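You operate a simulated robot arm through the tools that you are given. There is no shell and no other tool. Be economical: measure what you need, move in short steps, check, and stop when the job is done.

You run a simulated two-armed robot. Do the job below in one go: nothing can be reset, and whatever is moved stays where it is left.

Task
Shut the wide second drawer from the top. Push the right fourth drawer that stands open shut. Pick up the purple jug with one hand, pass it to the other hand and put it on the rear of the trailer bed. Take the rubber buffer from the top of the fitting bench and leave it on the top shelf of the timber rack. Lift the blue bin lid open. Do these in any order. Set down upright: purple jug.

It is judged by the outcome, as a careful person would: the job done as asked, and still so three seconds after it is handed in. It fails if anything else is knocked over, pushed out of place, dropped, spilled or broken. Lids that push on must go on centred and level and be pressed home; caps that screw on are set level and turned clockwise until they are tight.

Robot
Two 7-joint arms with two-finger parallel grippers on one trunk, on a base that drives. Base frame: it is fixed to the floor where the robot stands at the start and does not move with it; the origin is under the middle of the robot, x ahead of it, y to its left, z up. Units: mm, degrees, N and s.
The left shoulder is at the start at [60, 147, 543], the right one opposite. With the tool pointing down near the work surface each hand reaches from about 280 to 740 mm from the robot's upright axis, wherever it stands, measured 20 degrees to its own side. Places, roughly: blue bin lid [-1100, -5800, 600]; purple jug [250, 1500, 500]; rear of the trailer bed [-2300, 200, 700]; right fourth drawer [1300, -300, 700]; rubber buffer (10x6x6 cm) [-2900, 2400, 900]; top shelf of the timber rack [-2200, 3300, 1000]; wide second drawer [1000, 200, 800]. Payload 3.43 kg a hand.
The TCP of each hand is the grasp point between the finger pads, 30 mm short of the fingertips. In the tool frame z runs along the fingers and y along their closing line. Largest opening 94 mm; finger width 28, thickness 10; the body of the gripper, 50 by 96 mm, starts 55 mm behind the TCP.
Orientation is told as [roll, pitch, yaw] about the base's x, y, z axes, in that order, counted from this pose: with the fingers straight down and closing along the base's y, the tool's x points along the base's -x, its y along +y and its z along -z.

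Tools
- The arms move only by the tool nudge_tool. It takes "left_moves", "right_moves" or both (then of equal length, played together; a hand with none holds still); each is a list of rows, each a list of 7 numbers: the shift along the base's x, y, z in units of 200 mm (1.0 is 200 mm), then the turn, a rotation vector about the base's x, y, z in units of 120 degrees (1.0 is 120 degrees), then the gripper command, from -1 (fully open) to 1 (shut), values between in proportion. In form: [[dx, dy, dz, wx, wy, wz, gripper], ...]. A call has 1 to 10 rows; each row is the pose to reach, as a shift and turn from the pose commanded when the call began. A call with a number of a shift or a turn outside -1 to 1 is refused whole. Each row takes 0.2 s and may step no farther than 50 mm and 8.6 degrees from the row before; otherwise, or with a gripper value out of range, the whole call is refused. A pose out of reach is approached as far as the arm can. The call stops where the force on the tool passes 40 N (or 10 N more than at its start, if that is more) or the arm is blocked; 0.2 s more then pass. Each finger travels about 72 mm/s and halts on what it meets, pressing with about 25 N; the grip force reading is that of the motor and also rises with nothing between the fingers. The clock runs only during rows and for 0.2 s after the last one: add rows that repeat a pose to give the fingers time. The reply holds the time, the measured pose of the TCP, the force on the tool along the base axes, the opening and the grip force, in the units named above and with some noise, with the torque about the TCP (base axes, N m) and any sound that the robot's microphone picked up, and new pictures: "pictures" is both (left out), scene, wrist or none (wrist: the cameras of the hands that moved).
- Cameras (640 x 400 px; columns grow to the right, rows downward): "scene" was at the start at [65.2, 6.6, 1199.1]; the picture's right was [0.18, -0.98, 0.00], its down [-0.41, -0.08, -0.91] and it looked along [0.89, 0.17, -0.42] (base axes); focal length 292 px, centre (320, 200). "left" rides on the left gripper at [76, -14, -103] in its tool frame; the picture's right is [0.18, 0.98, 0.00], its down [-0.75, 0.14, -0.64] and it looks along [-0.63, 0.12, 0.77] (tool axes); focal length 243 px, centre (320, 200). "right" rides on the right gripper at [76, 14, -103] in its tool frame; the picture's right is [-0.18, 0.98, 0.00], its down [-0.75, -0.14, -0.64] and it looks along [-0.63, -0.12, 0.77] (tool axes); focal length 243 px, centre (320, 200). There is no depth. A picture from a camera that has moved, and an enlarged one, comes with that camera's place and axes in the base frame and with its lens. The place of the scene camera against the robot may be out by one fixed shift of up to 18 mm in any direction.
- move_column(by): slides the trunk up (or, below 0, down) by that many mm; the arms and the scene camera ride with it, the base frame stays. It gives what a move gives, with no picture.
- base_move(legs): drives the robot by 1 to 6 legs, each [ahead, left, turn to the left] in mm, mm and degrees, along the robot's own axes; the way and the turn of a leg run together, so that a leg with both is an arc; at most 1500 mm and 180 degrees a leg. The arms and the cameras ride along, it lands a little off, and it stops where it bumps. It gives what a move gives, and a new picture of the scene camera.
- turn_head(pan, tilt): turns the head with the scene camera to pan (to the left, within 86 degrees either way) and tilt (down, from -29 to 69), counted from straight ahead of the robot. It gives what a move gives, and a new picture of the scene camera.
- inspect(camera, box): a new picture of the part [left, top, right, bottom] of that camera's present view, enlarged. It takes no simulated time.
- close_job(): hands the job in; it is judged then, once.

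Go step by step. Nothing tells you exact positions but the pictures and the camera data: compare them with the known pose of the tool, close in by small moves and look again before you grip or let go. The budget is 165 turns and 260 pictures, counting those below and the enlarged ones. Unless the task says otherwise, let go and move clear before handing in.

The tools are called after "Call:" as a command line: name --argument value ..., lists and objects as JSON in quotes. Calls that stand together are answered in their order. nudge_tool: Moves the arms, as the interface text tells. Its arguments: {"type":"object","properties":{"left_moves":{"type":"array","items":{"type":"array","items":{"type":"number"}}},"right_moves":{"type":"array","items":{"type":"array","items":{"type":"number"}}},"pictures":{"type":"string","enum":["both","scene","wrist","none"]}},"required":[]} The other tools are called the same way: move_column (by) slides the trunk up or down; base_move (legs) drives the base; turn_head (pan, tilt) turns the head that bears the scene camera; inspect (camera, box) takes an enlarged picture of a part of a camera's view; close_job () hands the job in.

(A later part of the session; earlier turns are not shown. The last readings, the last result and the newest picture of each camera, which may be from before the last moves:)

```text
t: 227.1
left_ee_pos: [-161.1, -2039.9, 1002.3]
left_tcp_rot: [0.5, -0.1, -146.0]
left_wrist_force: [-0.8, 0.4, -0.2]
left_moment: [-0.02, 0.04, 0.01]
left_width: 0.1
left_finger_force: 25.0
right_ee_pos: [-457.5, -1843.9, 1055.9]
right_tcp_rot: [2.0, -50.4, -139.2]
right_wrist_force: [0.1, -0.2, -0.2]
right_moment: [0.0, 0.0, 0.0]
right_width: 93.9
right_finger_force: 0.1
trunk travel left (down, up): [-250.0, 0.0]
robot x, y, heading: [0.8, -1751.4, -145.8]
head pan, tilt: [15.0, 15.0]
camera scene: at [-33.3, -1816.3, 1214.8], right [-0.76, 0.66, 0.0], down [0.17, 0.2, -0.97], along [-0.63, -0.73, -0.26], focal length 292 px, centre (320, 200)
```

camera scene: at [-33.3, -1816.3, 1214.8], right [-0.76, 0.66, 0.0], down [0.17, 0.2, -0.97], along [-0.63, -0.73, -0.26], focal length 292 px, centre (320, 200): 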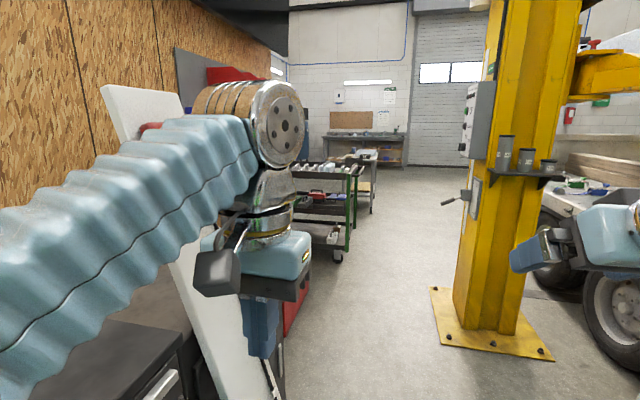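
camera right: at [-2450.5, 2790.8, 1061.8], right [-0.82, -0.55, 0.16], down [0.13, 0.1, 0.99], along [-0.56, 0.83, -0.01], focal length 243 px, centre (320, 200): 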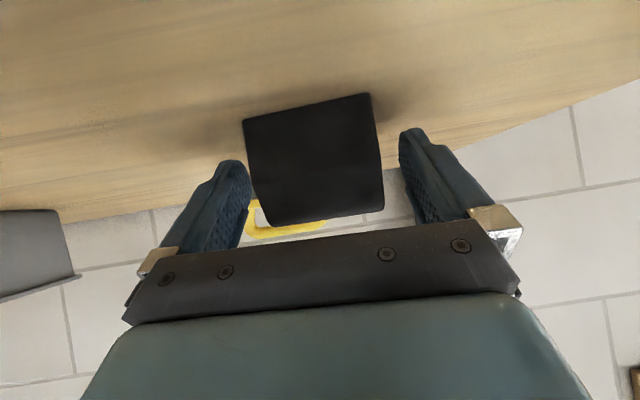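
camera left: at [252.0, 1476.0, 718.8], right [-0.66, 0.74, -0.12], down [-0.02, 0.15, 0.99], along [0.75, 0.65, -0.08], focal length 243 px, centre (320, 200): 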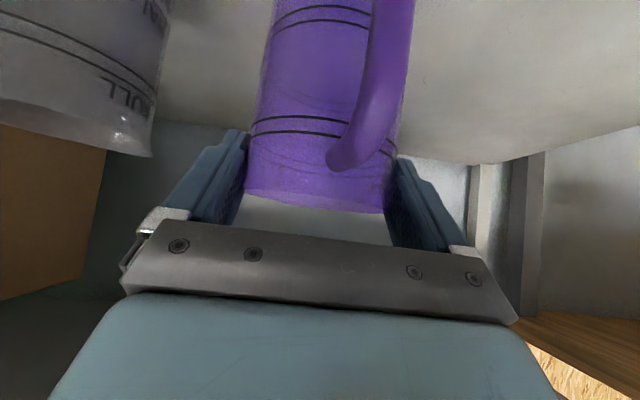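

The corridor between the post and the carts is about 790 mm wide. I'll keep to its middle and advance.

Call:
base_move --legs '[[1100, 160, -0.7], [1000, 0, 0]]'

Call:
turn_head --pan 40 --tilt 12

```text
t: 228.9
left_ee_pos: [-251.6, -2118.2, 1004.1]
left_tcp_rot: [1.2, -0.2, -143.1]
left_wrist_force: [0.6, -0.5, -0.1]
left_moment: [0.01, 0.03, 0.04]
left_width: 0.0
left_finger_force: 25.2
right_ee_pos: [-556.9, -1936.6, 1053.9]
right_tcp_rot: [3.1, -50.6, -137.2]
right_wrist_force: [-0.6, -0.3, 0.4]
right_moment: [-0.01, -0.02, -0.04]
right_width: 94.2
right_finger_force: 0.0
trunk travel left (down, up): [-250.0, 0.0]
robot x, y, heading: [-101.4, -1828.0, -143.1]
head pan, tilt: [15.0, 15.0]
stopped in leg 1: the robot was blocked; the commanded pose is now the measured one
camera scene: at [-136.5, -1886.5, 1216.4], right [-0.79, 0.61, -0.01], down [0.17, 0.2, -0.97], along [-0.59, -0.76, -0.26], focal length 292 px, centre (320, 200)
```

scene: 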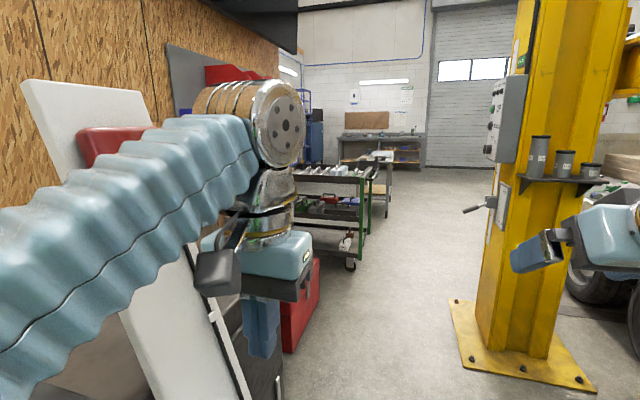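

```text
t: 229.8
left_ee_pos: [-251.5, -2117.0, 1003.4]
left_tcp_rot: [1.4, -0.2, -143.0]
left_wrist_force: [0.4, -1.1, -0.9]
left_moment: [0.02, 0.0, 0.0]
left_width: 0.0
left_finger_force: 24.9
right_ee_pos: [-557.9, -1936.5, 1054.0]
right_tcp_rot: [3.3, -50.5, -137.4]
right_wrist_force: [0.4, -1.2, -0.2]
right_moment: [-0.04, -0.02, 0.0]
right_width: 93.7
right_finger_force: 0.1
trunk travel left (down, up): [-250.0, 0.0]
robot x, y, heading: [-100.3, -1832.0, -143.1]
head pan, tilt: [40.0, 12.0]
camera scene: at [-101.3, -1902.9, 1221.0], right [-0.97, 0.22, -0.01], down [0.06, 0.19, -0.98], along [-0.22, -0.96, -0.2], focal length 292 px, centre (320, 200)
```

scene: 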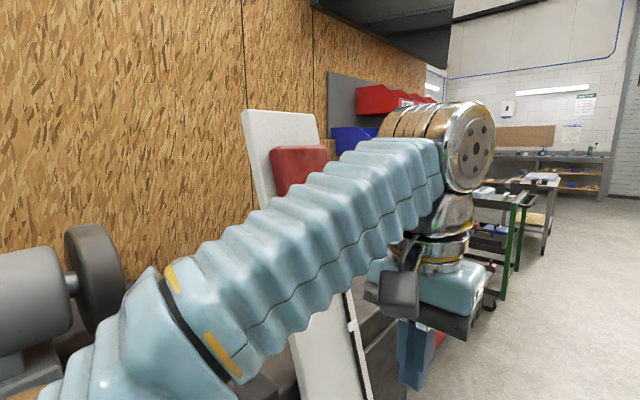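

The robot bumped something. I'll look down around the base.

Call:
turn_head --pan 50 --tilt 62

Call:
turn_head --pan -20 --tilt 62

```text
t: 231.0
left_ee_pos: [-251.4, -2117.9, 1002.5]
left_tcp_rot: [1.3, -0.2, -143.1]
left_wrist_force: [0.4, 0.5, 1.0]
left_moment: [-0.05, 0.04, 0.0]
left_width: 0.1
left_finger_force: 25.2
right_ee_pos: [-556.1, -1935.2, 1051.8]
right_tcp_rot: [3.3, -50.5, -137.4]
right_wrist_force: [0.1, 1.1, 0.9]
right_moment: [-0.04, 0.01, -0.02]
right_width: 93.7
right_finger_force: 0.2
trunk travel left (down, up): [-250.0, 0.0]
robot x, y, heading: [-98.5, -1833.8, -143.1]
head pan, tilt: [50.0, 62.0]
camera scene: at [-82.9, -1876.8, 1147.0], right [-1.0, 0.05, -0.01], down [0.05, 0.88, -0.48], along [-0.02, -0.48, -0.88], focal length 292 px, centre (320, 200)
```

scene: 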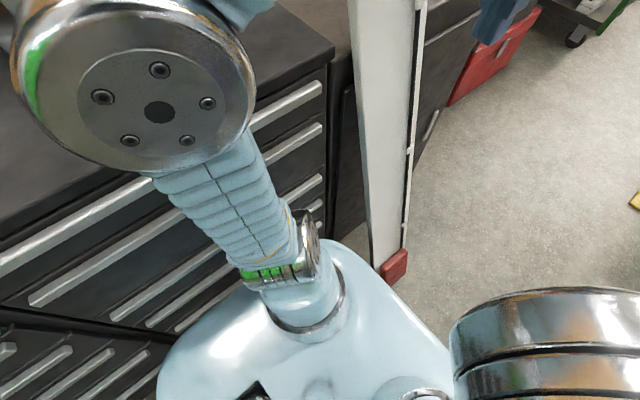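

```text
t: 232.4
left_ee_pos: [-251.4, -2117.3, 1003.6]
left_tcp_rot: [1.2, -0.1, -143.1]
left_wrist_force: [0.0, -0.8, -0.1]
left_moment: [-0.02, 0.02, -0.02]
left_width: 0.0
left_finger_force: 25.0
right_ee_pos: [-558.1, -1935.4, 1052.9]
right_tcp_rot: [3.3, -50.5, -137.4]
right_wrist_force: [-0.4, -0.4, -0.1]
right_moment: [0.03, 0.03, 0.01]
right_width: 94.1
right_finger_force: 0.1
trunk travel left (down, up): [-250.0, 0.0]
robot x, y, heading: [-101.0, -1833.7, -142.9]
head pan, tilt: [-20.0, 62.0]
camera scene: at [-141.0, -1831.4, 1145.7], right [-0.29, 0.96, -0.01], down [0.85, 0.25, -0.47], along [-0.44, -0.15, -0.89], focal length 292 px, centre (320, 200)
```

scene: 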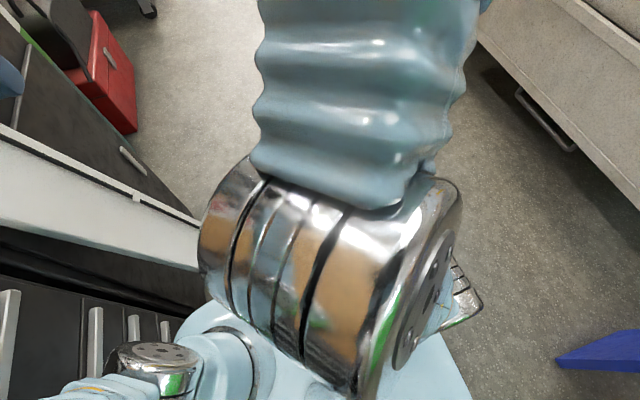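

The base front touched the leaning white creeper board at the left. I'll back off gently and shift right, then pass it with more room.

Call:
base_move --legs '[[-80, -30, 0], [0, -260, -3]]'

Call:
turn_head --pan 30 --tilt 35

```text
t: 235.0
left_ee_pos: [-366.3, -1833.6, 1001.1]
left_tcp_rot: [0.4, -0.3, -146.2]
left_wrist_force: [0.1, -1.3, 0.1]
left_moment: [0.01, 0.0, -0.01]
left_width: 0.0
left_finger_force: 25.0
right_ee_pos: [-662.0, -1634.5, 1055.0]
right_tcp_rot: [2.0, -50.3, -139.6]
right_wrist_force: [-1.0, -0.3, -0.9]
right_moment: [0.0, -0.02, 0.0]
right_width: 94.1
right_finger_force: 0.0
trunk travel left (down, up): [-250.0, 0.0]
robot x, y, heading: [-208.1, -1539.6, -146.0]
head pan, tilt: [-20.0, 62.0]
camera scene: at [-239.5, -1554.8, 1146.2], right [-0.24, 0.97, 0.0], down [0.86, 0.21, -0.47], along [-0.46, -0.11, -0.88], focal length 292 px, centre (320, 200)
```

scene: 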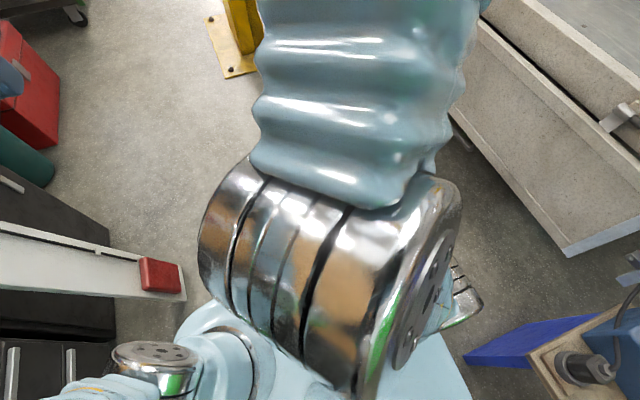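

```text
t: 236.1
left_ee_pos: [-367.4, -1833.0, 1002.2]
left_tcp_rot: [0.5, -0.2, -146.2]
left_wrist_force: [0.3, 0.2, 0.1]
left_moment: [0.01, -0.01, 0.0]
left_width: 0.0
left_finger_force: 24.9
right_ee_pos: [-662.2, -1634.7, 1054.3]
right_tcp_rot: [2.1, -50.4, -139.6]
right_wrist_force: [-0.2, 0.0, 0.0]
right_moment: [0.0, 0.05, -0.02]
right_width: 93.9
right_finger_force: 0.1
trunk travel left (down, up): [-250.0, 0.0]
robot x, y, heading: [-207.8, -1545.3, -145.9]
head pan, tilt: [30.0, 35.0]
camera scene: at [-215.9, -1618.2, 1182.7], right [-0.9, 0.44, 0.0], down [0.25, 0.52, -0.82], along [-0.36, -0.74, -0.57], focal length 292 px, centre (320, 200)
```

scene: 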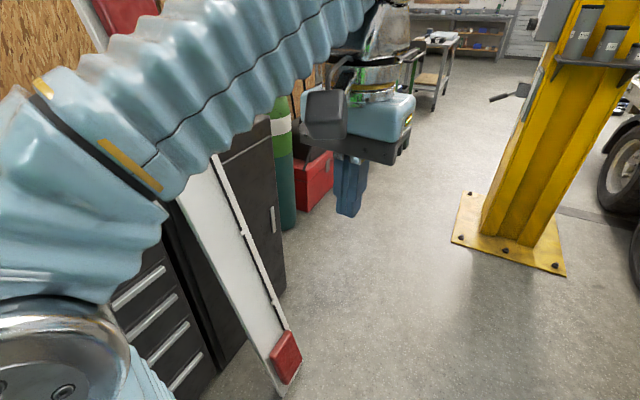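

The board stands as before and there's ample room now. I'll pass it, then drift left to the middle between post and carts.

Call:
base_move --legs '[[870, 0, 0], [350, 410, 0]]'

Call:
turn_head --pan 10 --tilt 30

```text
t: 243.4
left_ee_pos: [-1141.2, -2852.5, 1002.3]
left_tcp_rot: [0.5, -0.2, -146.1]
left_wrist_force: [-0.2, 0.3, -0.8]
left_moment: [0.01, 0.0, 0.0]
left_width: 0.0
left_finger_force: 24.4
right_ee_pos: [-1437.7, -2656.4, 1055.5]
right_tcp_rot: [2.2, -50.4, -139.3]
right_wrist_force: [-0.3, 0.2, 1.3]
right_moment: [0.0, -0.04, -0.02]
right_width: 93.9
right_finger_force: 0.0
trunk travel left (down, up): [-250.0, 0.0]
robot x, y, heading: [-981.6, -2563.4, -145.7]
head pan, tilt: [30.0, 35.0]
camera scene: at [-990.8, -2636.8, 1182.8], right [-0.9, 0.43, 0.0], down [0.25, 0.52, -0.82], along [-0.36, -0.74, -0.57], focal length 292 px, centre (320, 200)
```

scene: 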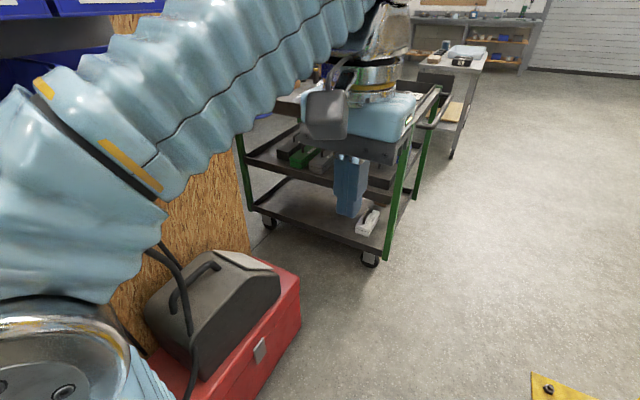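

```text
t: 244.3
left_ee_pos: [-1141.2, -2852.5, 1000.8]
left_tcp_rot: [0.5, -0.2, -146.1]
left_wrist_force: [0.5, -0.1, 0.0]
left_moment: [0.03, -0.01, -0.02]
left_width: 0.1
left_finger_force: 25.0
right_ee_pos: [-1436.5, -2655.6, 1055.9]
right_tcp_rot: [2.1, -50.4, -139.2]
right_wrist_force: [1.0, -0.6, -0.3]
right_moment: [-0.01, 0.02, 0.02]
right_width: 93.8
right_finger_force: 0.1
trunk travel left (down, up): [-250.0, 0.0]
robot x, y, heading: [-979.9, -2563.5, -145.8]
head pan, tilt: [10.0, 30.0]
camera scene: at [-1017.3, -2620.7, 1190.5], right [-0.7, 0.72, 0.0], down [0.36, 0.35, -0.87], along [-0.62, -0.6, -0.5], focal length 292 px, centre (320, 200)
```

scene: 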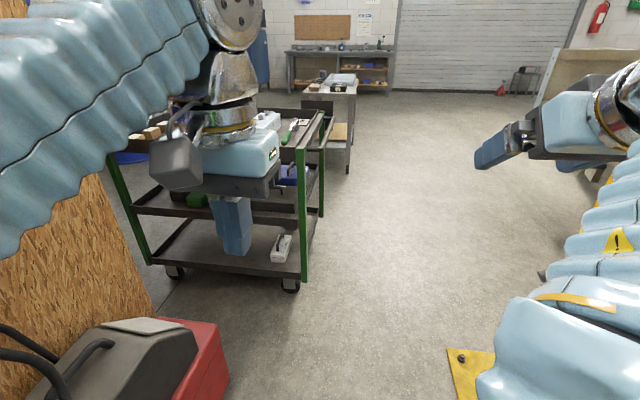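

Clear ahead; I'll go on 1450 mm past the cart and look left for the blue bin.

Call:
base_move --legs '[[1450, 0, -0.7]]'

Call:
turn_head --pan 75 --tilt 15

Call:
turn_head --pan 30 --tilt 15

```text
t: 249.2
left_ee_pos: [-1950.7, -3399.4, 1004.4]
left_tcp_rot: [1.1, -0.6, -142.6]
left_wrist_force: [-0.4, 0.9, -0.2]
left_moment: [0.01, 0.0, 0.01]
left_width: 0.0
left_finger_force: 24.3
right_ee_pos: [-2256.1, -3218.7, 1056.9]
right_tcp_rot: [2.8, -50.9, -136.7]
right_wrist_force: [-0.5, -0.3, -0.2]
right_moment: [-0.03, 0.0, -0.02]
right_width: 93.9
right_finger_force: 0.1
trunk travel left (down, up): [-250.0, 0.0]
robot x, y, heading: [-1804.3, -3111.5, -142.5]
head pan, tilt: [10.0, 30.0]
stopped in leg 1: the robot was blocked; the commanded pose is now the measured one
camera scene: at [-1840.1, -3158.6, 1192.1], right [-0.74, 0.68, -0.01], down [0.34, 0.36, -0.87], along [-0.59, -0.64, -0.49], focal length 292 px, centre (320, 200)
```

scene: 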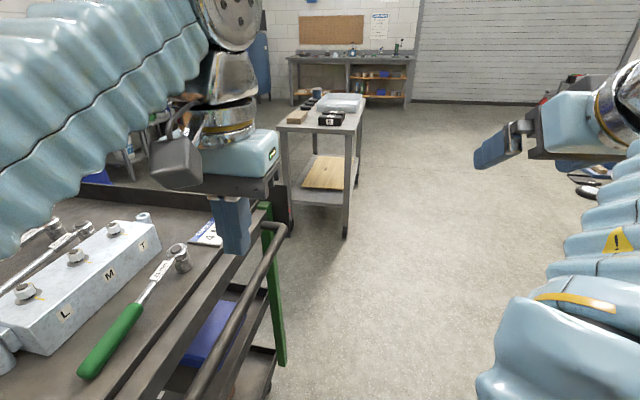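

```text
t: 250.5
left_ee_pos: [-1949.5, -3398.3, 1005.3]
left_tcp_rot: [1.2, -0.7, -142.7]
left_wrist_force: [0.6, -0.3, -0.3]
left_moment: [-0.02, 0.0, 0.0]
left_width: 0.0
left_finger_force: 24.5
right_ee_pos: [-2257.7, -3217.9, 1057.4]
right_tcp_rot: [3.0, -51.0, -136.8]
right_wrist_force: [0.5, -0.1, 0.3]
right_moment: [0.0, 0.01, -0.03]
right_width: 93.9
right_finger_force: 0.1
trunk travel left (down, up): [-250.0, 0.0]
robot x, y, heading: [-1806.2, -3115.0, -142.6]
head pan, tilt: [75.0, 15.0]
camera scene: at [-1743.3, -3176.4, 1215.7], right [-0.93, -0.38, 0.01], down [-0.1, 0.23, -0.97], along [0.37, -0.9, -0.25], focal length 292 px, centre (320, 200)
```

scene: 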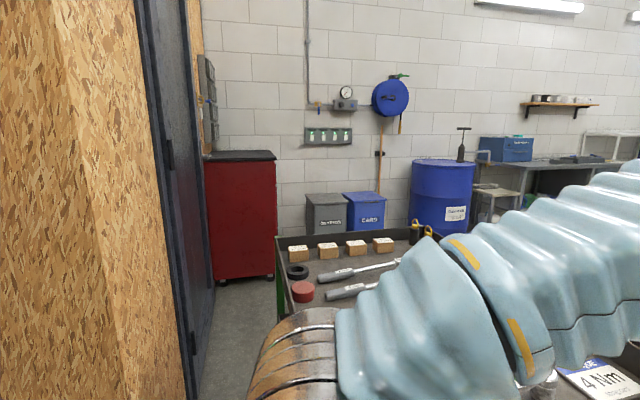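

```text
t: 251.7
left_ee_pos: [-1948.8, -3398.1, 1005.6]
left_tcp_rot: [1.2, -0.6, -142.7]
left_wrist_force: [-0.6, -0.1, -1.0]
left_moment: [-0.01, -0.03, 0.04]
left_width: 0.1
left_finger_force: 24.6
right_ee_pos: [-2257.0, -3217.8, 1057.2]
right_tcp_rot: [3.0, -51.0, -136.8]
right_wrist_force: [-0.4, -0.2, -0.7]
right_moment: [-0.01, 0.0, -0.02]
right_width: 94.0
right_finger_force: 0.0
trunk travel left (down, up): [-250.0, 0.0]
robot x, y, heading: [-1806.8, -3114.1, -142.6]
head pan, tilt: [30.0, 15.0]
camera scene: at [-1814.5, -3176.3, 1215.6], right [-0.92, 0.38, -0.01], down [0.1, 0.23, -0.97], along [-0.37, -0.9, -0.25], focal length 292 px, centre (320, 200)
```

scene: 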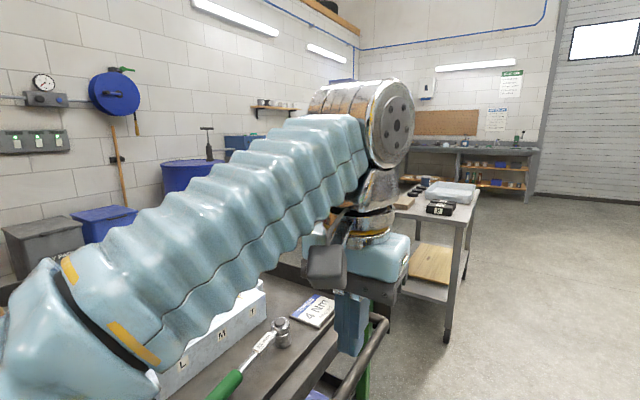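

The left arm or base grazed the cart. I'll back off, shift right, and first tuck the left arm in closer before passing.

Call:
base_move --legs '[[-120, -45, -3.9]]'

Call:
turn_head --pan 45 --tilt 55

```text
t: 252.3
left_ee_pos: [-1950.0, -3399.8, 1003.8]
left_tcp_rot: [1.1, -0.5, -142.5]
left_wrist_force: [0.6, 0.1, 0.1]
left_moment: [-0.02, 0.01, 0.02]
left_width: 0.1
left_finger_force: 25.2
right_ee_pos: [-2257.0, -3219.6, 1056.8]
right_tcp_rot: [2.8, -50.7, -136.6]
right_wrist_force: [-0.3, 0.0, 0.1]
right_moment: [0.02, 0.0, 0.01]
right_width: 94.1
right_finger_force: 0.0
trunk travel left (down, up): [-250.0, 0.0]
robot x, y, heading: [-1804.7, -3110.5, -142.7]
head pan, tilt: [30.0, 15.0]
stopped in leg 1: the robot was blocked; the commanded pose is now the measured one
camera scene: at [-1815.4, -3179.2, 1215.2], right [-0.92, 0.39, 0.0], down [0.1, 0.23, -0.97], along [-0.37, -0.89, -0.25], focal length 292 px, centre (320, 200)
```

scene: 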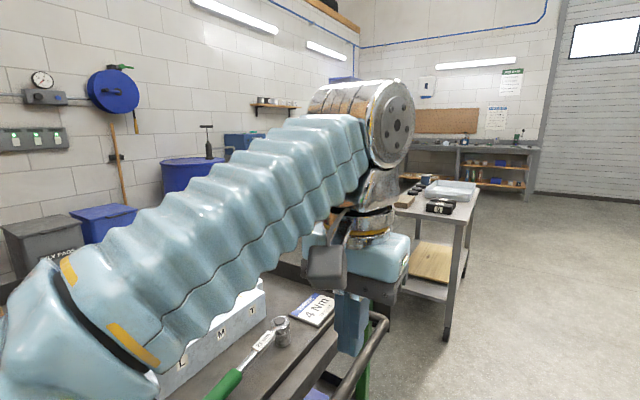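

```text
t: 253.4
left_ee_pos: [-1950.0, -3398.8, 1004.4]
left_tcp_rot: [1.0, -0.6, -142.7]
left_wrist_force: [-0.1, 0.1, 0.8]
left_moment: [-0.05, 0.04, 0.0]
left_width: 0.0
left_finger_force: 25.1
right_ee_pos: [-2257.6, -3218.4, 1055.6]
right_tcp_rot: [2.8, -50.8, -136.7]
right_wrist_force: [-1.1, -0.3, -0.3]
right_moment: [0.0, 0.0, -0.04]
right_width: 93.9
right_finger_force: 0.1
trunk travel left (down, up): [-250.0, 0.0]
robot x, y, heading: [-1808.3, -3112.0, -142.5]
head pan, tilt: [45.0, 55.0]
camera scene: at [-1788.7, -3164.3, 1154.5], right [-0.99, 0.13, 0.0], down [0.11, 0.81, -0.58], along [-0.08, -0.58, -0.81], focal length 292 px, centre (320, 200)
```

scene: 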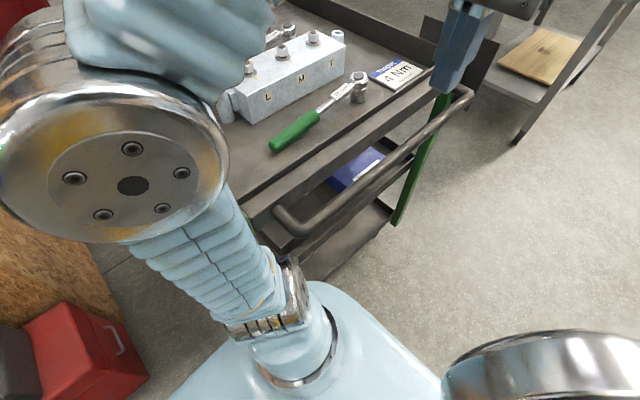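

The left upper arm is against the cart's handle. I'll slide straight to the right, away from it.

Call:
base_move --legs '[[0, -40, 0]]'

```text
t: 254.3
left_ee_pos: [-1974.9, -3376.7, 1002.3]
left_tcp_rot: [0.5, -0.3, -142.7]
left_wrist_force: [0.9, 0.6, 0.2]
left_moment: [-0.02, 0.0, 0.02]
left_width: 0.0
left_finger_force: 24.3
right_ee_pos: [-2280.5, -3195.6, 1055.9]
right_tcp_rot: [2.2, -50.5, -136.1]
right_wrist_force: [0.3, 0.0, -0.4]
right_moment: [0.03, -0.01, -0.02]
right_width: 94.0
right_finger_force: 0.0
trunk travel left (down, up): [-250.0, 0.0]
robot x, y, heading: [-1830.9, -3079.0, -142.7]
head pan, tilt: [45.0, 55.0]
camera scene: at [-1812.1, -3143.0, 1154.5], right [-0.99, 0.13, 0.0], down [0.11, 0.81, -0.57], along [-0.08, -0.57, -0.82], focal length 292 px, centre (320, 200)
```

scene: 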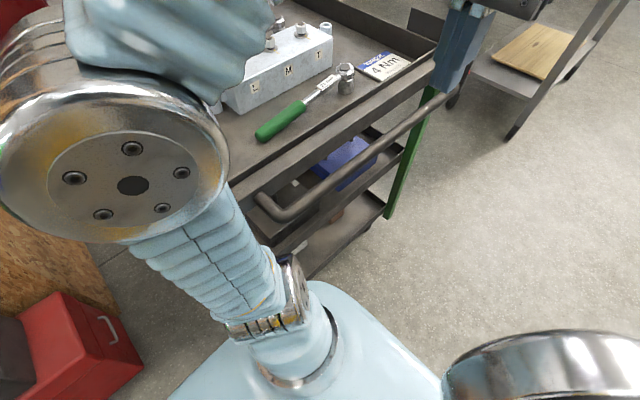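

Free of the handle. I'll straighten, shift a bit more right, and pass the cart with increasing clearance.

Call:
base_move --legs '[[0, -35, -3.8], [250, -60, 0], [250, -80, 0], [550, 0, 0]]'

Call:
turn_head --pan 60 --tilt 30

```text
t: 260.8
left_ee_pos: [-2966.8, -3799.8, 1000.7]
left_tcp_rot: [0.6, -0.3, -146.6]
left_wrist_force: [-0.5, 0.2, -0.1]
left_moment: [-0.03, -0.01, -0.01]
left_width: 0.1
left_finger_force: 24.8
right_ee_pos: [-3261.1, -3600.0, 1056.0]
right_tcp_rot: [2.1, -50.4, -140.1]
right_wrist_force: [0.4, 0.0, 0.3]
right_moment: [0.0, 0.04, -0.02]
right_width: 93.8
right_finger_force: 0.1
trunk travel left (down, up): [-250.0, 0.0]
robot x, y, heading: [-2802.7, -3512.5, -146.3]
head pan, tilt: [45.0, 55.0]
camera scene: at [-2788.8, -3578.6, 1154.5], right [-0.98, 0.2, 0.0], down [0.16, 0.8, -0.57], along [-0.12, -0.56, -0.82], focal length 292 px, centre (320, 200)
```

scene: 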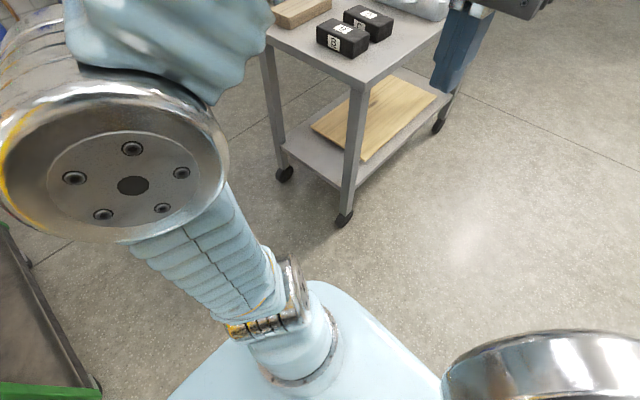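

```text
t: 261.7
left_ee_pos: [-2967.7, -3800.1, 1000.3]
left_tcp_rot: [0.6, -0.2, -146.6]
left_wrist_force: [-0.5, 0.1, 0.8]
left_moment: [0.0, -0.01, 0.0]
left_width: 0.0
left_finger_force: 25.2
right_ee_pos: [-3260.3, -3599.5, 1056.1]
right_tcp_rot: [2.1, -50.6, -140.1]
right_wrist_force: [0.1, -0.1, -0.5]
right_moment: [-0.01, 0.02, 0.01]
right_width: 93.8
right_finger_force: 0.1
trunk travel left (down, up): [-250.0, 0.0]
robot x, y, heading: [-2802.7, -3514.6, -146.8]
head pan, tilt: [60.0, 30.0]
camera scene: at [-2769.1, -3598.3, 1190.5], right [-1.0, -0.06, 0.0], down [-0.03, 0.5, -0.87], along [0.05, -0.86, -0.5], focal length 292 px, centre (320, 200)
```

scene: 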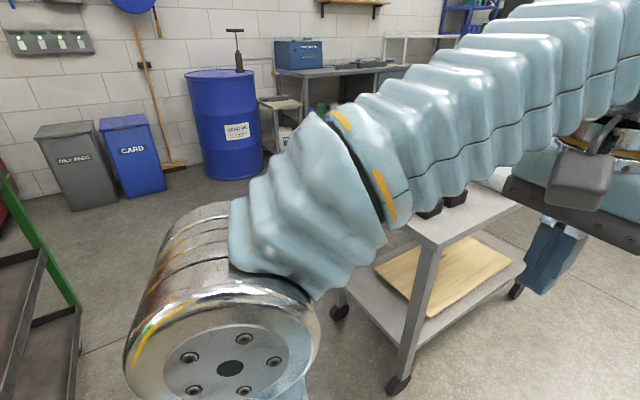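

I see the blue "CARD" bin with its lid by the wall, front at about (-1168, -5697). I'll turn left and drive through the gap between cart and table.

Call:
base_move --legs '[[0, 0, 90.1], [700, -55, 0], [800, 0, 0]]'

Call:
turn_head --pan 5 --tilt 25

```text
t: 273.2
left_ee_pos: [-1764.1, -4976.4, 1001.6]
left_tcp_rot: [0.6, -0.3, -57.8]
left_wrist_force: [0.6, -0.4, 0.6]
left_moment: [-0.01, 0.01, 0.0]
left_width: 0.0
left_finger_force: 25.0
right_ee_pos: [-1969.3, -5264.8, 1056.8]
right_tcp_rot: [2.2, -50.5, -51.2]
right_wrist_force: [0.0, 0.3, -0.6]
right_moment: [-0.01, -0.01, 0.0]
right_width: 94.0
right_finger_force: 0.1
trunk travel left (down, up): [-250.0, 0.0]
robot x, y, heading: [-2047.7, -4803.8, -57.9]
head pan, tilt: [60.0, 30.0]
camera scene: at [-1967.1, -4788.6, 1190.6], right [0.04, -1.0, 0.0], down [-0.5, -0.02, -0.87], along [0.87, 0.03, -0.5], focal length 292 px, centre (320, 200)
```

scene: 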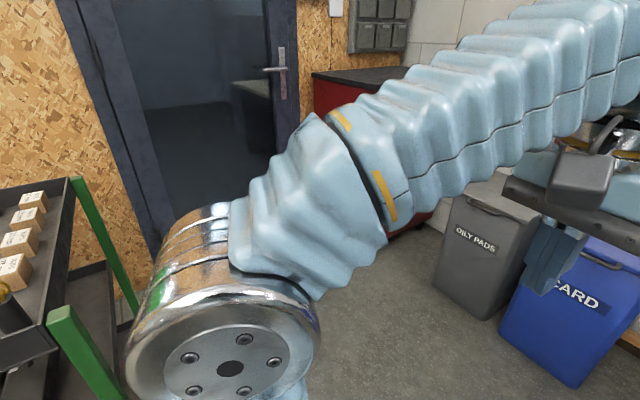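

```text
t: 274.5
left_ee_pos: [-1763.6, -4976.1, 1001.8]
left_tcp_rot: [0.7, -0.3, -57.7]
left_wrist_force: [0.2, 0.9, 0.8]
left_moment: [-0.01, -0.01, 0.04]
left_width: 0.1
left_finger_force: 24.7
right_ee_pos: [-1970.3, -5265.0, 1055.2]
right_tcp_rot: [2.1, -50.5, -51.3]
right_wrist_force: [-0.1, 0.3, 0.2]
right_moment: [-0.02, -0.03, -0.04]
right_width: 94.1
right_finger_force: 0.1
trunk travel left (down, up): [-250.0, 0.0]
robot x, y, heading: [-2047.4, -4808.3, -57.7]
head pan, tilt: [5.0, 25.0]
camera scene: at [-2001.7, -4865.5, 1198.5], right [-0.8, -0.61, 0.0], down [-0.26, 0.34, -0.91], along [0.55, -0.72, -0.42], focal length 292 px, centre (320, 200)
```

scene: 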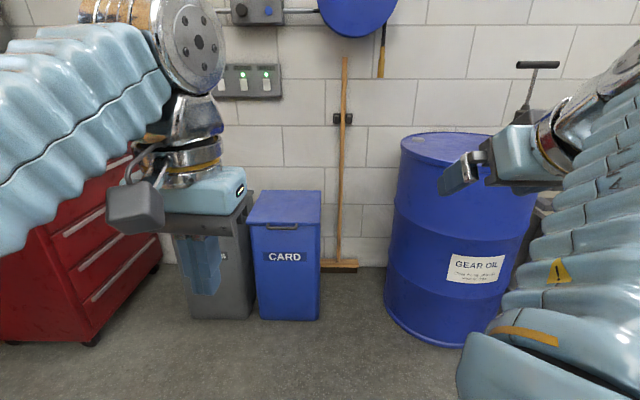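

The blue bin stands ahead with a handle on the lid's front edge. I'll zoom in on it.

Call:
inspect --camera "scene" --box '[230, 170, 350, 250]'

```text
5.00 times, centred on (290, 210) of scene
camera zoom: at [-2001.7, -4865.5, 1198.5], right [-0.8, -0.61, 0.0], down [-0.26, 0.34, -0.91], along [0.55, -0.72, -0.42], focal length 1460 px, centre (470, 150)
```

zoom: 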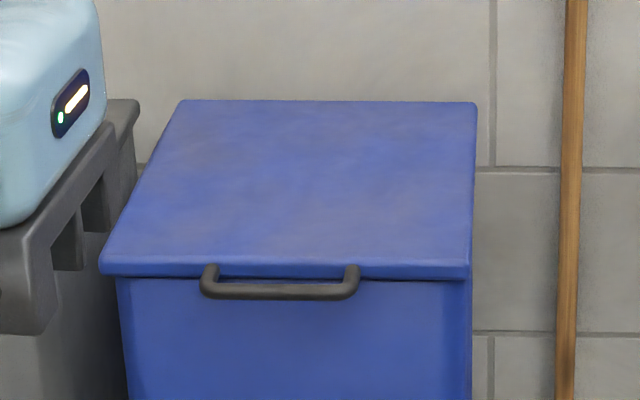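

I'll use the left hand: tilt it forward-down with closed fingers to hook under the lid handle, lower the trunk, and move closer.

Call:
nudge_tool --left_moves '[[0.02, -0.03, 0, -0.0587, -0.0371, 0, 1], [0.04, -0.06, 0, -0.1173, -0.0742, 0, 1], [0.06, -0.09, 0, -0.176, -0.1113, 0, 1], [0.08, -0.12, 0, -0.2347, -0.1483, 0, 1], [0.1, -0.15, 0, -0.2933, -0.1854, 0, 1], [0.12, -0.18, 0, -0.352, -0.2225, 0, 1]]' --pictures "none"

Call:
move_column --by -200

Call:
base_move --legs '[[350, 110, 1.2]]'

Call:
turn_head --pan 5 --tilt 30

Call:
inspect --camera "left" --box '[0, 0, 640, 400]'

```text
t: 275.9
left_ee_pos: [-1737.5, -5011.9, 1001.1]
left_tcp_rot: [0.7, -50.4, -57.8]
left_wrist_force: [-0.2, 0.4, 0.7]
left_moment: [-0.02, 0.0, -0.02]
left_width: 0.0
left_finger_force: 24.7
right_ee_pos: [-1969.4, -5266.7, 1056.1]
right_tcp_rot: [2.0, -50.4, -51.3]
right_wrist_force: [-0.1, 0.6, 0.1]
right_moment: [-0.03, -0.02, -0.02]
right_width: 93.9
right_finger_force: 0.0
trunk travel left (down, up): [-250.0, 0.0]
robot x, y, heading: [-2041.5, -4806.7, -57.5]
head pan, tilt: [5.0, 25.0]
```

```text
t: 278.0
left_ee_pos: [-1739.4, -5012.8, 802.2]
left_tcp_rot: [0.7, -50.2, -57.9]
left_wrist_force: [-0.6, 1.0, 0.1]
left_moment: [0.01, -0.03, -0.03]
left_width: 0.0
left_finger_force: 25.4
right_ee_pos: [-1970.3, -5265.9, 855.6]
right_tcp_rot: [2.2, -50.5, -51.2]
right_wrist_force: [0.5, -0.4, -0.3]
right_moment: [0.03, -0.03, 0.02]
right_width: 94.1
right_finger_force: 0.0
trunk travel left (down, up): [-50.0, 200.0]
robot x, y, heading: [-2042.4, -4809.3, -57.7]
head pan, tilt: [5.0, 25.0]
```

```text
t: 280.4
left_ee_pos: [-1452.8, -5237.7, 799.4]
left_tcp_rot: [0.7, -50.1, -56.4]
left_wrist_force: [0.7, 0.5, -1.0]
left_moment: [0.01, 0.01, 0.01]
left_width: 0.0
left_finger_force: 24.7
right_ee_pos: [-1677.3, -5495.9, 856.2]
right_tcp_rot: [2.1, -50.5, -49.8]
right_wrist_force: [0.8, 0.3, -0.1]
right_moment: [0.0, 0.02, 0.0]
right_width: 94.1
right_finger_force: 0.0
trunk travel left (down, up): [-50.0, 200.0]
robot x, y, heading: [-1761.7, -5040.2, -56.5]
head pan, tilt: [5.0, 25.0]
camera scene: at [-1719.2, -5097.3, 998.5], right [-0.78, -0.62, 0.0], down [-0.26, 0.33, -0.91], along [0.57, -0.71, -0.42], focal length 292 px, centre (320, 200)
```

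scene: 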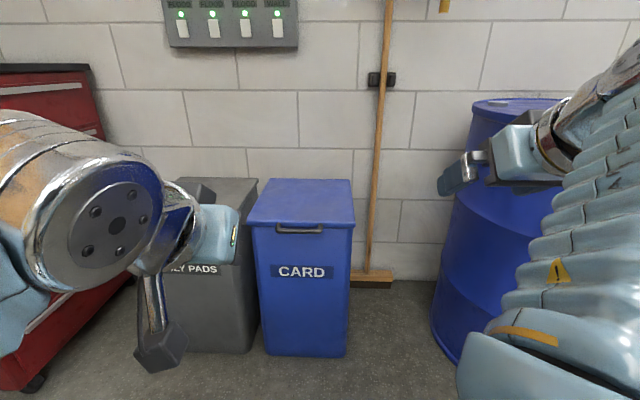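

```text
t: 281.0
left_ee_pos: [-1452.9, -5237.5, 800.7]
left_tcp_rot: [0.6, -50.2, -56.6]
left_wrist_force: [0.5, -0.1, 0.1]
left_moment: [0.0, -0.01, 0.01]
left_width: 0.0
left_finger_force: 25.2
right_ee_pos: [-1676.7, -5495.5, 855.6]
right_tcp_rot: [2.1, -50.5, -49.8]
right_wrist_force: [0.0, -0.6, 0.3]
right_moment: [-0.03, -0.01, -0.01]
right_width: 93.7
right_finger_force: 0.0
trunk travel left (down, up): [-50.0, 200.0]
robot x, y, heading: [-1764.2, -5036.5, -56.0]
head pan, tilt: [5.0, 30.0]
camera scene: at [-1720.3, -5096.0, 990.6], right [-0.78, -0.62, 0.0], down [-0.31, 0.39, -0.87], along [0.54, -0.68, -0.5], focal length 292 px, centre (320, 200)
```

scene: 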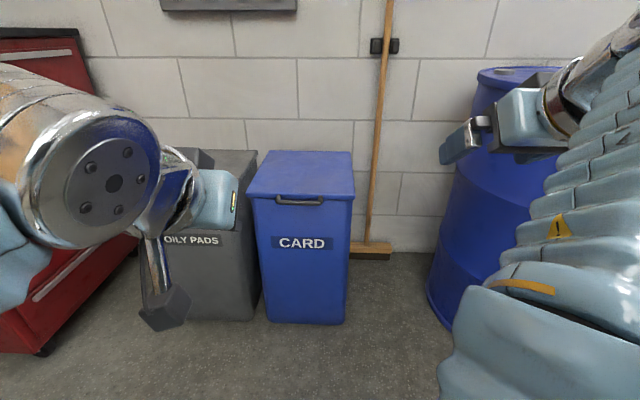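

```text
1.00 times, centred on (320, 200) of left (not enlarged: the box is as wide or as high as the picture)
camera zoom: at [-1536.2, -5138.8, 809.0], right [0.75, 0.65, -0.13], down [0.1, 0.08, 0.99], along [0.65, -0.76, 0.0], focal length 243 px, centre (320, 200)
```

zoom: 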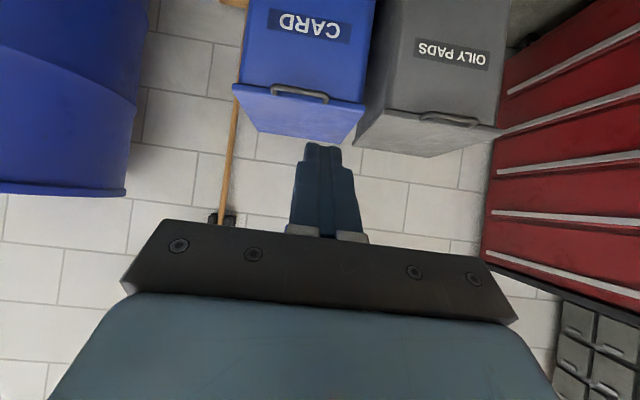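

The handle bar is at about (-1234, -5619, 573). I'll lower the trunk fully, shift 27 mm right and drive 300 mm closer; the hand stays short of and above the bin.

Call:
move_column --by -50

Call:
base_move --legs '[[300, -27, 0]]'

Call:
nudge_tool --left_moves '[[-0.055, 0.083, -0.15, 0, 0, 0, 1], [-0.11, 0.166, -0.3, 0, 0, 0, 1], [-0.11, 0.166, -0.45, 0, 0, 0, 1], [-0.11, 0.166, -0.6, 0, 0, 0, 1], [-0.11, 0.166, -0.75, 0, 0, 0, 1], [-0.11, 0.166, -0.9, 0, 0, 0, 1], [-0.11, 0.166, -1.0, 0, 0, 0, 1]]' --pictures "both"

```text
t: 281.9
left_ee_pos: [-1452.3, -5238.6, 751.0]
left_tcp_rot: [0.7, -50.1, -56.5]
left_wrist_force: [1.2, -0.4, 0.3]
left_moment: [-0.01, 0.02, 0.01]
left_width: 0.0
left_finger_force: 24.6
right_ee_pos: [-1677.3, -5496.6, 805.2]
right_tcp_rot: [2.0, -50.5, -49.9]
right_wrist_force: [-0.4, 1.3, 0.0]
right_moment: [-0.03, -0.02, 0.01]
right_width: 93.9
right_finger_force: 0.1
trunk travel left (down, up): [0.0, 250.0]
robot x, y, heading: [-1760.6, -5039.5, -56.5]
head pan, tilt: [5.0, 30.0]
```

```text
t: 284.0
left_ee_pos: [-1309.2, -5500.6, 751.8]
left_tcp_rot: [0.7, -50.2, -56.4]
left_wrist_force: [0.2, 0.7, 0.2]
left_moment: [0.02, 0.0, 0.04]
left_width: 0.0
left_finger_force: 25.0
right_ee_pos: [-1533.4, -5759.5, 805.8]
right_tcp_rot: [2.1, -50.5, -49.7]
right_wrist_force: [-0.3, 0.9, -0.4]
right_moment: [-0.01, -0.01, 0.0]
right_width: 93.9
right_finger_force: 0.0
trunk travel left (down, up): [0.0, 250.0]
robot x, y, heading: [-1622.2, -5303.1, -56.1]
head pan, tilt: [5.0, 30.0]
camera scene: at [-1577.5, -5359.4, 940.6], right [-0.78, -0.62, 0.0], down [-0.31, 0.39, -0.87], along [0.54, -0.68, -0.5], focal length 292 px, centre (320, 200)
```

scene: 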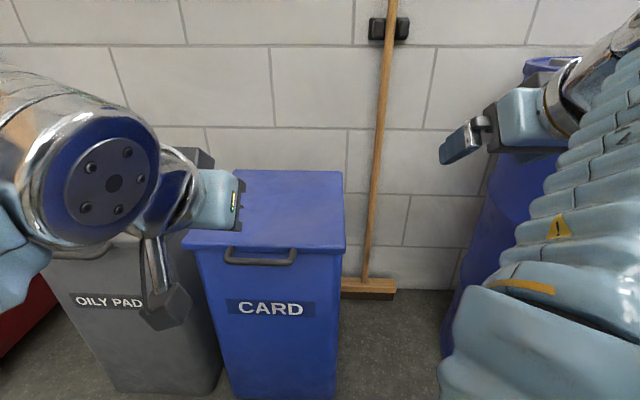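

```text
t: 285.6
left_ee_pos: [-1333.6, -5468.2, 554.1]
left_tcp_rot: [0.7, -50.1, -56.5]
left_wrist_force: [0.9, -0.2, 0.1]
left_moment: [-0.01, -0.02, 0.04]
left_width: 0.0
left_finger_force: 24.7
left hand out of reach, approached as far as the arm can: row 7
right_ee_pos: [-1533.6, -5759.8, 804.6]
right_tcp_rot: [2.1, -50.5, -49.9]
right_wrist_force: [-0.5, -0.8, -0.5]
right_moment: [0.0, -0.01, 0.01]
right_width: 94.5
right_finger_force: 0.1
trunk travel left (down, up): [0.0, 250.0]
robot x, y, heading: [-1621.5, -5304.5, -56.4]
head pan, tilt: [5.0, 30.0]
camera scene: at [-1577.5, -5359.4, 940.6], right [-0.78, -0.62, 0.0], down [-0.31, 0.39, -0.87], along [0.54, -0.68, -0.5], focal length 292 px, centre (320, 200)
camera left: at [-1416.0, -5370.2, 561.9], right [0.75, 0.65, -0.13], down [0.1, 0.08, 0.99], along [0.66, -0.76, -0.01], focal length 243 px, centre (320, 200)
```

scene: 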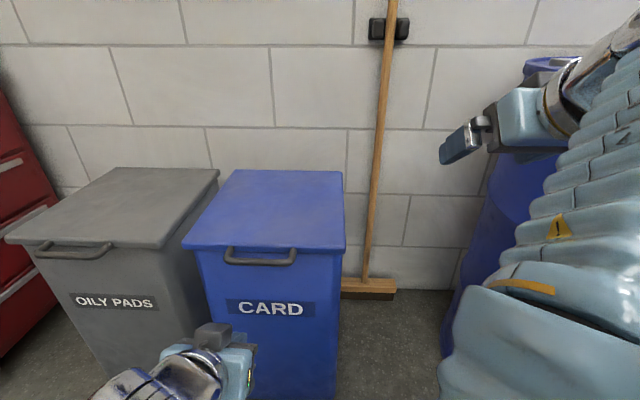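
left: 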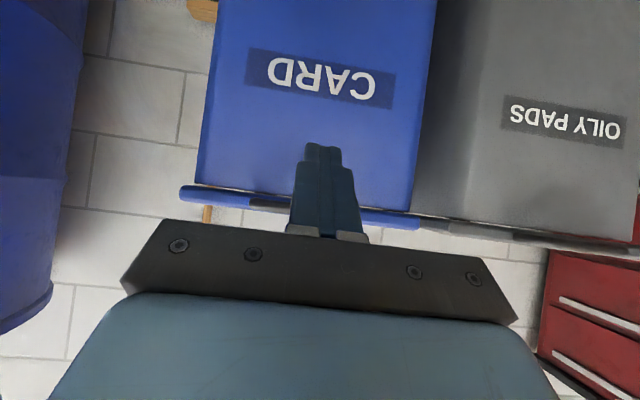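

The finger is exactly in line below the handle. I'll advance the tip under the bar.

Call:
nudge_tool --left_moves '[[0.076, -0.115, -0.03, 0, 0, 0, 1], [0.153, -0.231, -0.06, 0, 0, 0, 1], [0.229, -0.346, -0.07, 0, 0, 0, 1], [0.305, -0.461, -0.07, 0, 0, 0, 1], [0.382, -0.577, -0.07, 0, 0, 0, 1], [0.458, -0.692, -0.07, 0, 0, 0, 1]]' --pictures "both"

```text
t: 287.2
left_ee_pos: [-1242.2, -5605.4, 540.1]
left_tcp_rot: [0.9, -50.0, -56.4]
left_wrist_force: [-9.5, 19.2, 11.3]
left_moment: [-0.22, -0.15, 0.17]
left_width: 0.0
left_finger_force: 25.0
right_ee_pos: [-1534.3, -5758.1, 807.4]
right_tcp_rot: [2.1, -50.6, -49.8]
right_wrist_force: [0.0, 0.2, -0.3]
right_moment: [-0.01, 0.01, 0.01]
right_width: 93.8
right_finger_force: 0.1
trunk travel left (down, up): [0.0, 250.0]
robot x, y, heading: [-1619.4, -5301.0, -56.3]
head pan, tilt: [5.0, 30.0]
stopped in row 6 (left hand): the force on the tool passed its limit at 42 N (the readings are from after the stop); the commanded pose is now the measured one
camera scene: at [-1578.5, -5357.7, 940.9], right [-0.78, -0.63, 0.0], down [-0.31, 0.39, -0.87], along [0.54, -0.68, -0.5], focal length 292 px, centre (320, 200)
camera left: at [-1325.5, -5505.7, 548.1], right [0.75, 0.65, -0.13], down [0.1, 0.08, 0.99], along [0.66, -0.75, -0.01], focal length 243 px, centre (320, 200)
```

scene: 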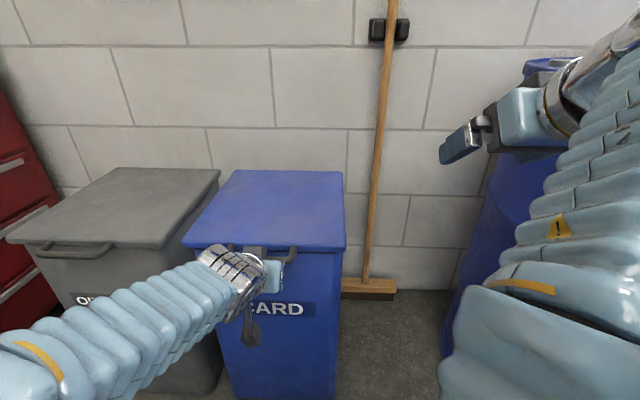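
left: 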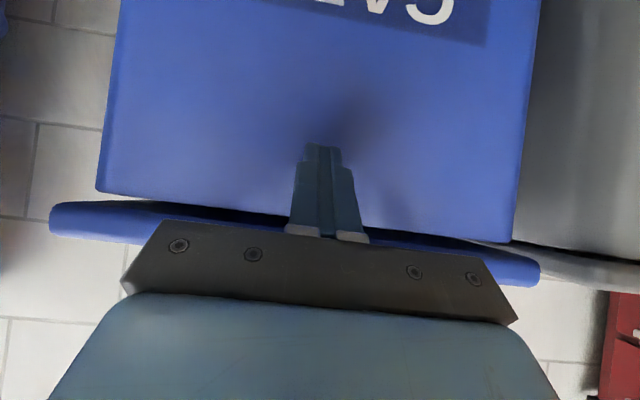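

The fingertip touches the bin face just below the handle. I'll ease back slightly and lift along the lid's arc.

Call:
nudge_tool --left_moves '[[-0.0138, 0.0208, 0.06, 0, 0, 0, 1], [-0.0138, 0.0208, 0.125, 0, 0, 0, 1], [-0.0097, 0.0146, 0.2725, 0, 0, 0, 1], [0.005, -0.0075, 0.4385, 0, 0, 0, 1], [0.025, -0.0375, 0.602, 0, 0, 0, 1], [0.055, -0.083, 0.7615, 0, 0, 0, 1], [0.094, -0.142, 0.9165, 0, 0, 0, 1]]' --pictures "both"

```text
t: 288.8
left_ee_pos: [-1221.6, -5633.3, 722.0]
left_tcp_rot: [0.8, -49.8, -56.4]
left_wrist_force: [-0.6, 1.4, -1.6]
left_moment: [-0.01, 0.0, -0.01]
left_width: 0.0
left_finger_force: 24.6
right_ee_pos: [-1533.8, -5760.0, 806.1]
right_tcp_rot: [2.1, -50.5, -49.7]
right_wrist_force: [-0.5, 0.5, 0.1]
right_moment: [0.04, 0.01, 0.04]
right_width: 94.0
right_finger_force: 0.0
trunk travel left (down, up): [0.0, 250.0]
robot x, y, heading: [-1623.9, -5301.9, -56.4]
head pan, tilt: [5.0, 30.0]
camera scene: at [-1577.7, -5359.0, 940.5], right [-0.78, -0.63, 0.0], down [-0.31, 0.39, -0.87], along [0.54, -0.68, -0.5], focal length 292 px, centre (320, 200)
camera left: at [-1305.4, -5534.2, 730.3], right [0.75, 0.65, -0.13], down [0.11, 0.08, 0.99], along [0.66, -0.75, -0.01], focal length 243 px, centre (320, 200)
```

scene: 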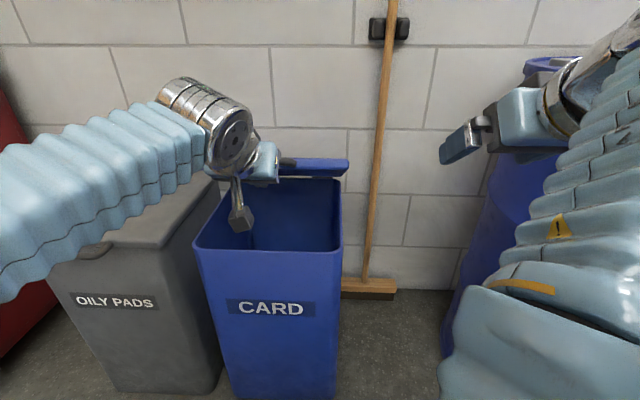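
left: 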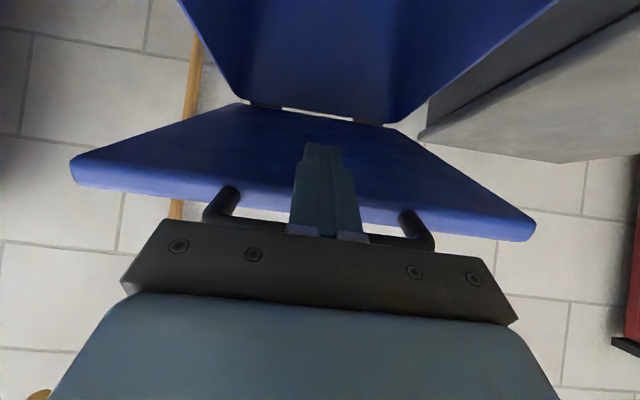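

The lid is rising nicely on the finger. I'll continue along the arc to about 50°.

Call:
nudge_tool --left_moves '[[0.0429, -0.0646, 0.1485, 0, 0, 0, 1], [0.0924, -0.139, 0.29, 0, 0, 0, 1], [0.149, -0.2245, 0.423, 0, 0, 0, 1], [0.2115, -0.3186, 0.546, 0, 0, 0, 1], [0.2798, -0.4215, 0.6595, 0, 0, 0, 1]]' --pictures "both"

```text
t: 290.0
left_ee_pos: [-1170.9, -5710.5, 846.5]
left_tcp_rot: [0.9, -49.8, -56.6]
left_wrist_force: [-0.6, 2.2, -1.0]
left_moment: [0.01, -0.01, 0.0]
left_width: 0.0
left_finger_force: 25.3
left hand out of reach, approached as far as the arm can: row 5
right_ee_pos: [-1534.2, -5759.3, 805.2]
right_tcp_rot: [2.1, -50.5, -49.8]
right_wrist_force: [-0.4, -0.2, 0.1]
right_moment: [0.0, -0.01, 0.0]
right_width: 94.0
right_finger_force: 0.1
trunk travel left (down, up): [0.0, 250.0]
robot x, y, heading: [-1623.2, -5300.7, -56.4]
head pan, tilt: [5.0, 30.0]
camera scene: at [-1577.7, -5358.9, 940.5], right [-0.78, -0.63, 0.0], down [-0.31, 0.39, -0.87], along [0.54, -0.68, -0.5], focal length 292 px, centre (320, 200)
camera left: at [-1254.9, -5612.7, 854.6], right [0.75, 0.65, -0.13], down [0.11, 0.08, 0.99], along [0.65, -0.76, -0.01], focal length 243 px, centre (320, 200)
```

scene: 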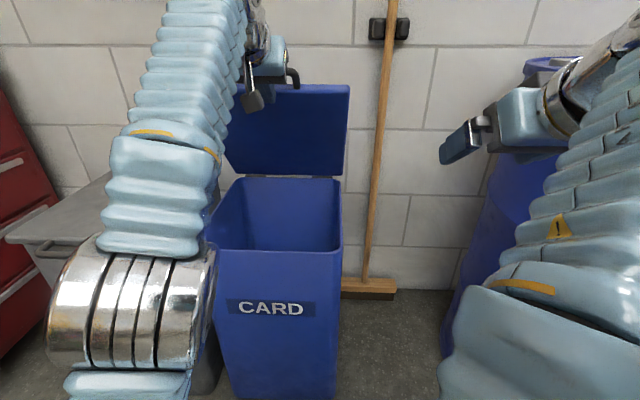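
left: 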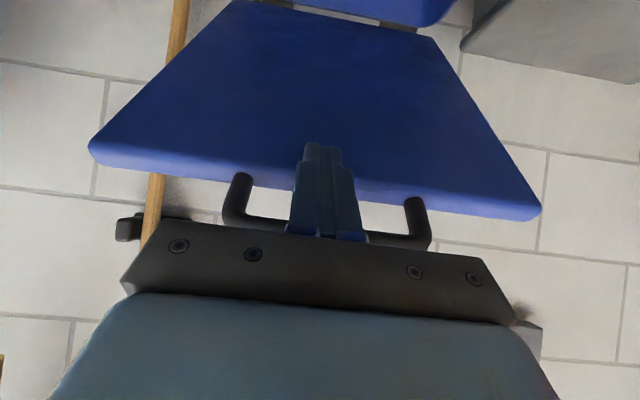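

The lid is at about 50°. I'll raise the trunk 50 mm and use the base to push the lid further back.

Call:
move_column --by 50

Call:
base_move --legs '[[110, 0, 0]]'

```text
t: 290.9
left_ee_pos: [-1172.0, -5711.1, 897.7]
left_tcp_rot: [0.9, -50.1, -56.5]
left_wrist_force: [-1.6, 3.2, 3.8]
left_moment: [-0.07, -0.08, -0.02]
left_width: 0.0
left_finger_force: 25.5
right_ee_pos: [-1534.5, -5758.4, 855.7]
right_tcp_rot: [2.1, -50.5, -49.8]
right_wrist_force: [0.3, -0.1, 0.1]
right_moment: [0.0, 0.01, 0.0]
right_width: 93.8
right_finger_force: 0.1
trunk travel left (down, up): [-50.0, 200.0]
robot x, y, heading: [-1618.5, -5301.6, -56.0]
head pan, tilt: [5.0, 30.0]
```

```text
t: 291.7
left_ee_pos: [-1160.5, -5726.3, 900.8]
left_tcp_rot: [0.8, -50.7, -56.5]
left_wrist_force: [-0.3, 0.7, -0.7]
left_moment: [0.03, 0.03, -0.02]
left_width: 0.0
left_finger_force: 24.9
right_ee_pos: [-1523.6, -5775.3, 855.0]
right_tcp_rot: [2.2, -50.5, -49.7]
right_wrist_force: [-0.1, 0.6, 0.4]
right_moment: [0.01, 0.0, 0.01]
right_width: 94.1
right_finger_force: 0.0
trunk travel left (down, up): [-50.0, 200.0]
robot x, y, heading: [-1611.4, -5317.3, -56.5]
head pan, tilt: [5.0, 30.0]
stopped in leg 1: the force on the tool passed its limit at 50 N (the readings are from after the stop); the commanded pose is now the measured one
camera scene: at [-1566.9, -5375.2, 990.4], right [-0.78, -0.63, 0.0], down [-0.31, 0.39, -0.87], along [0.54, -0.68, -0.5], focal length 292 px, centre (320, 200)
```

scene: 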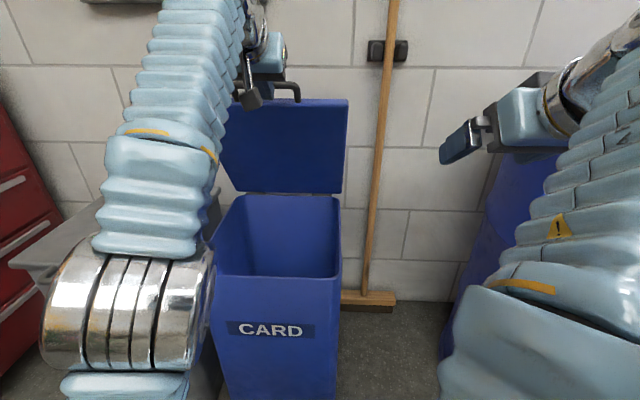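

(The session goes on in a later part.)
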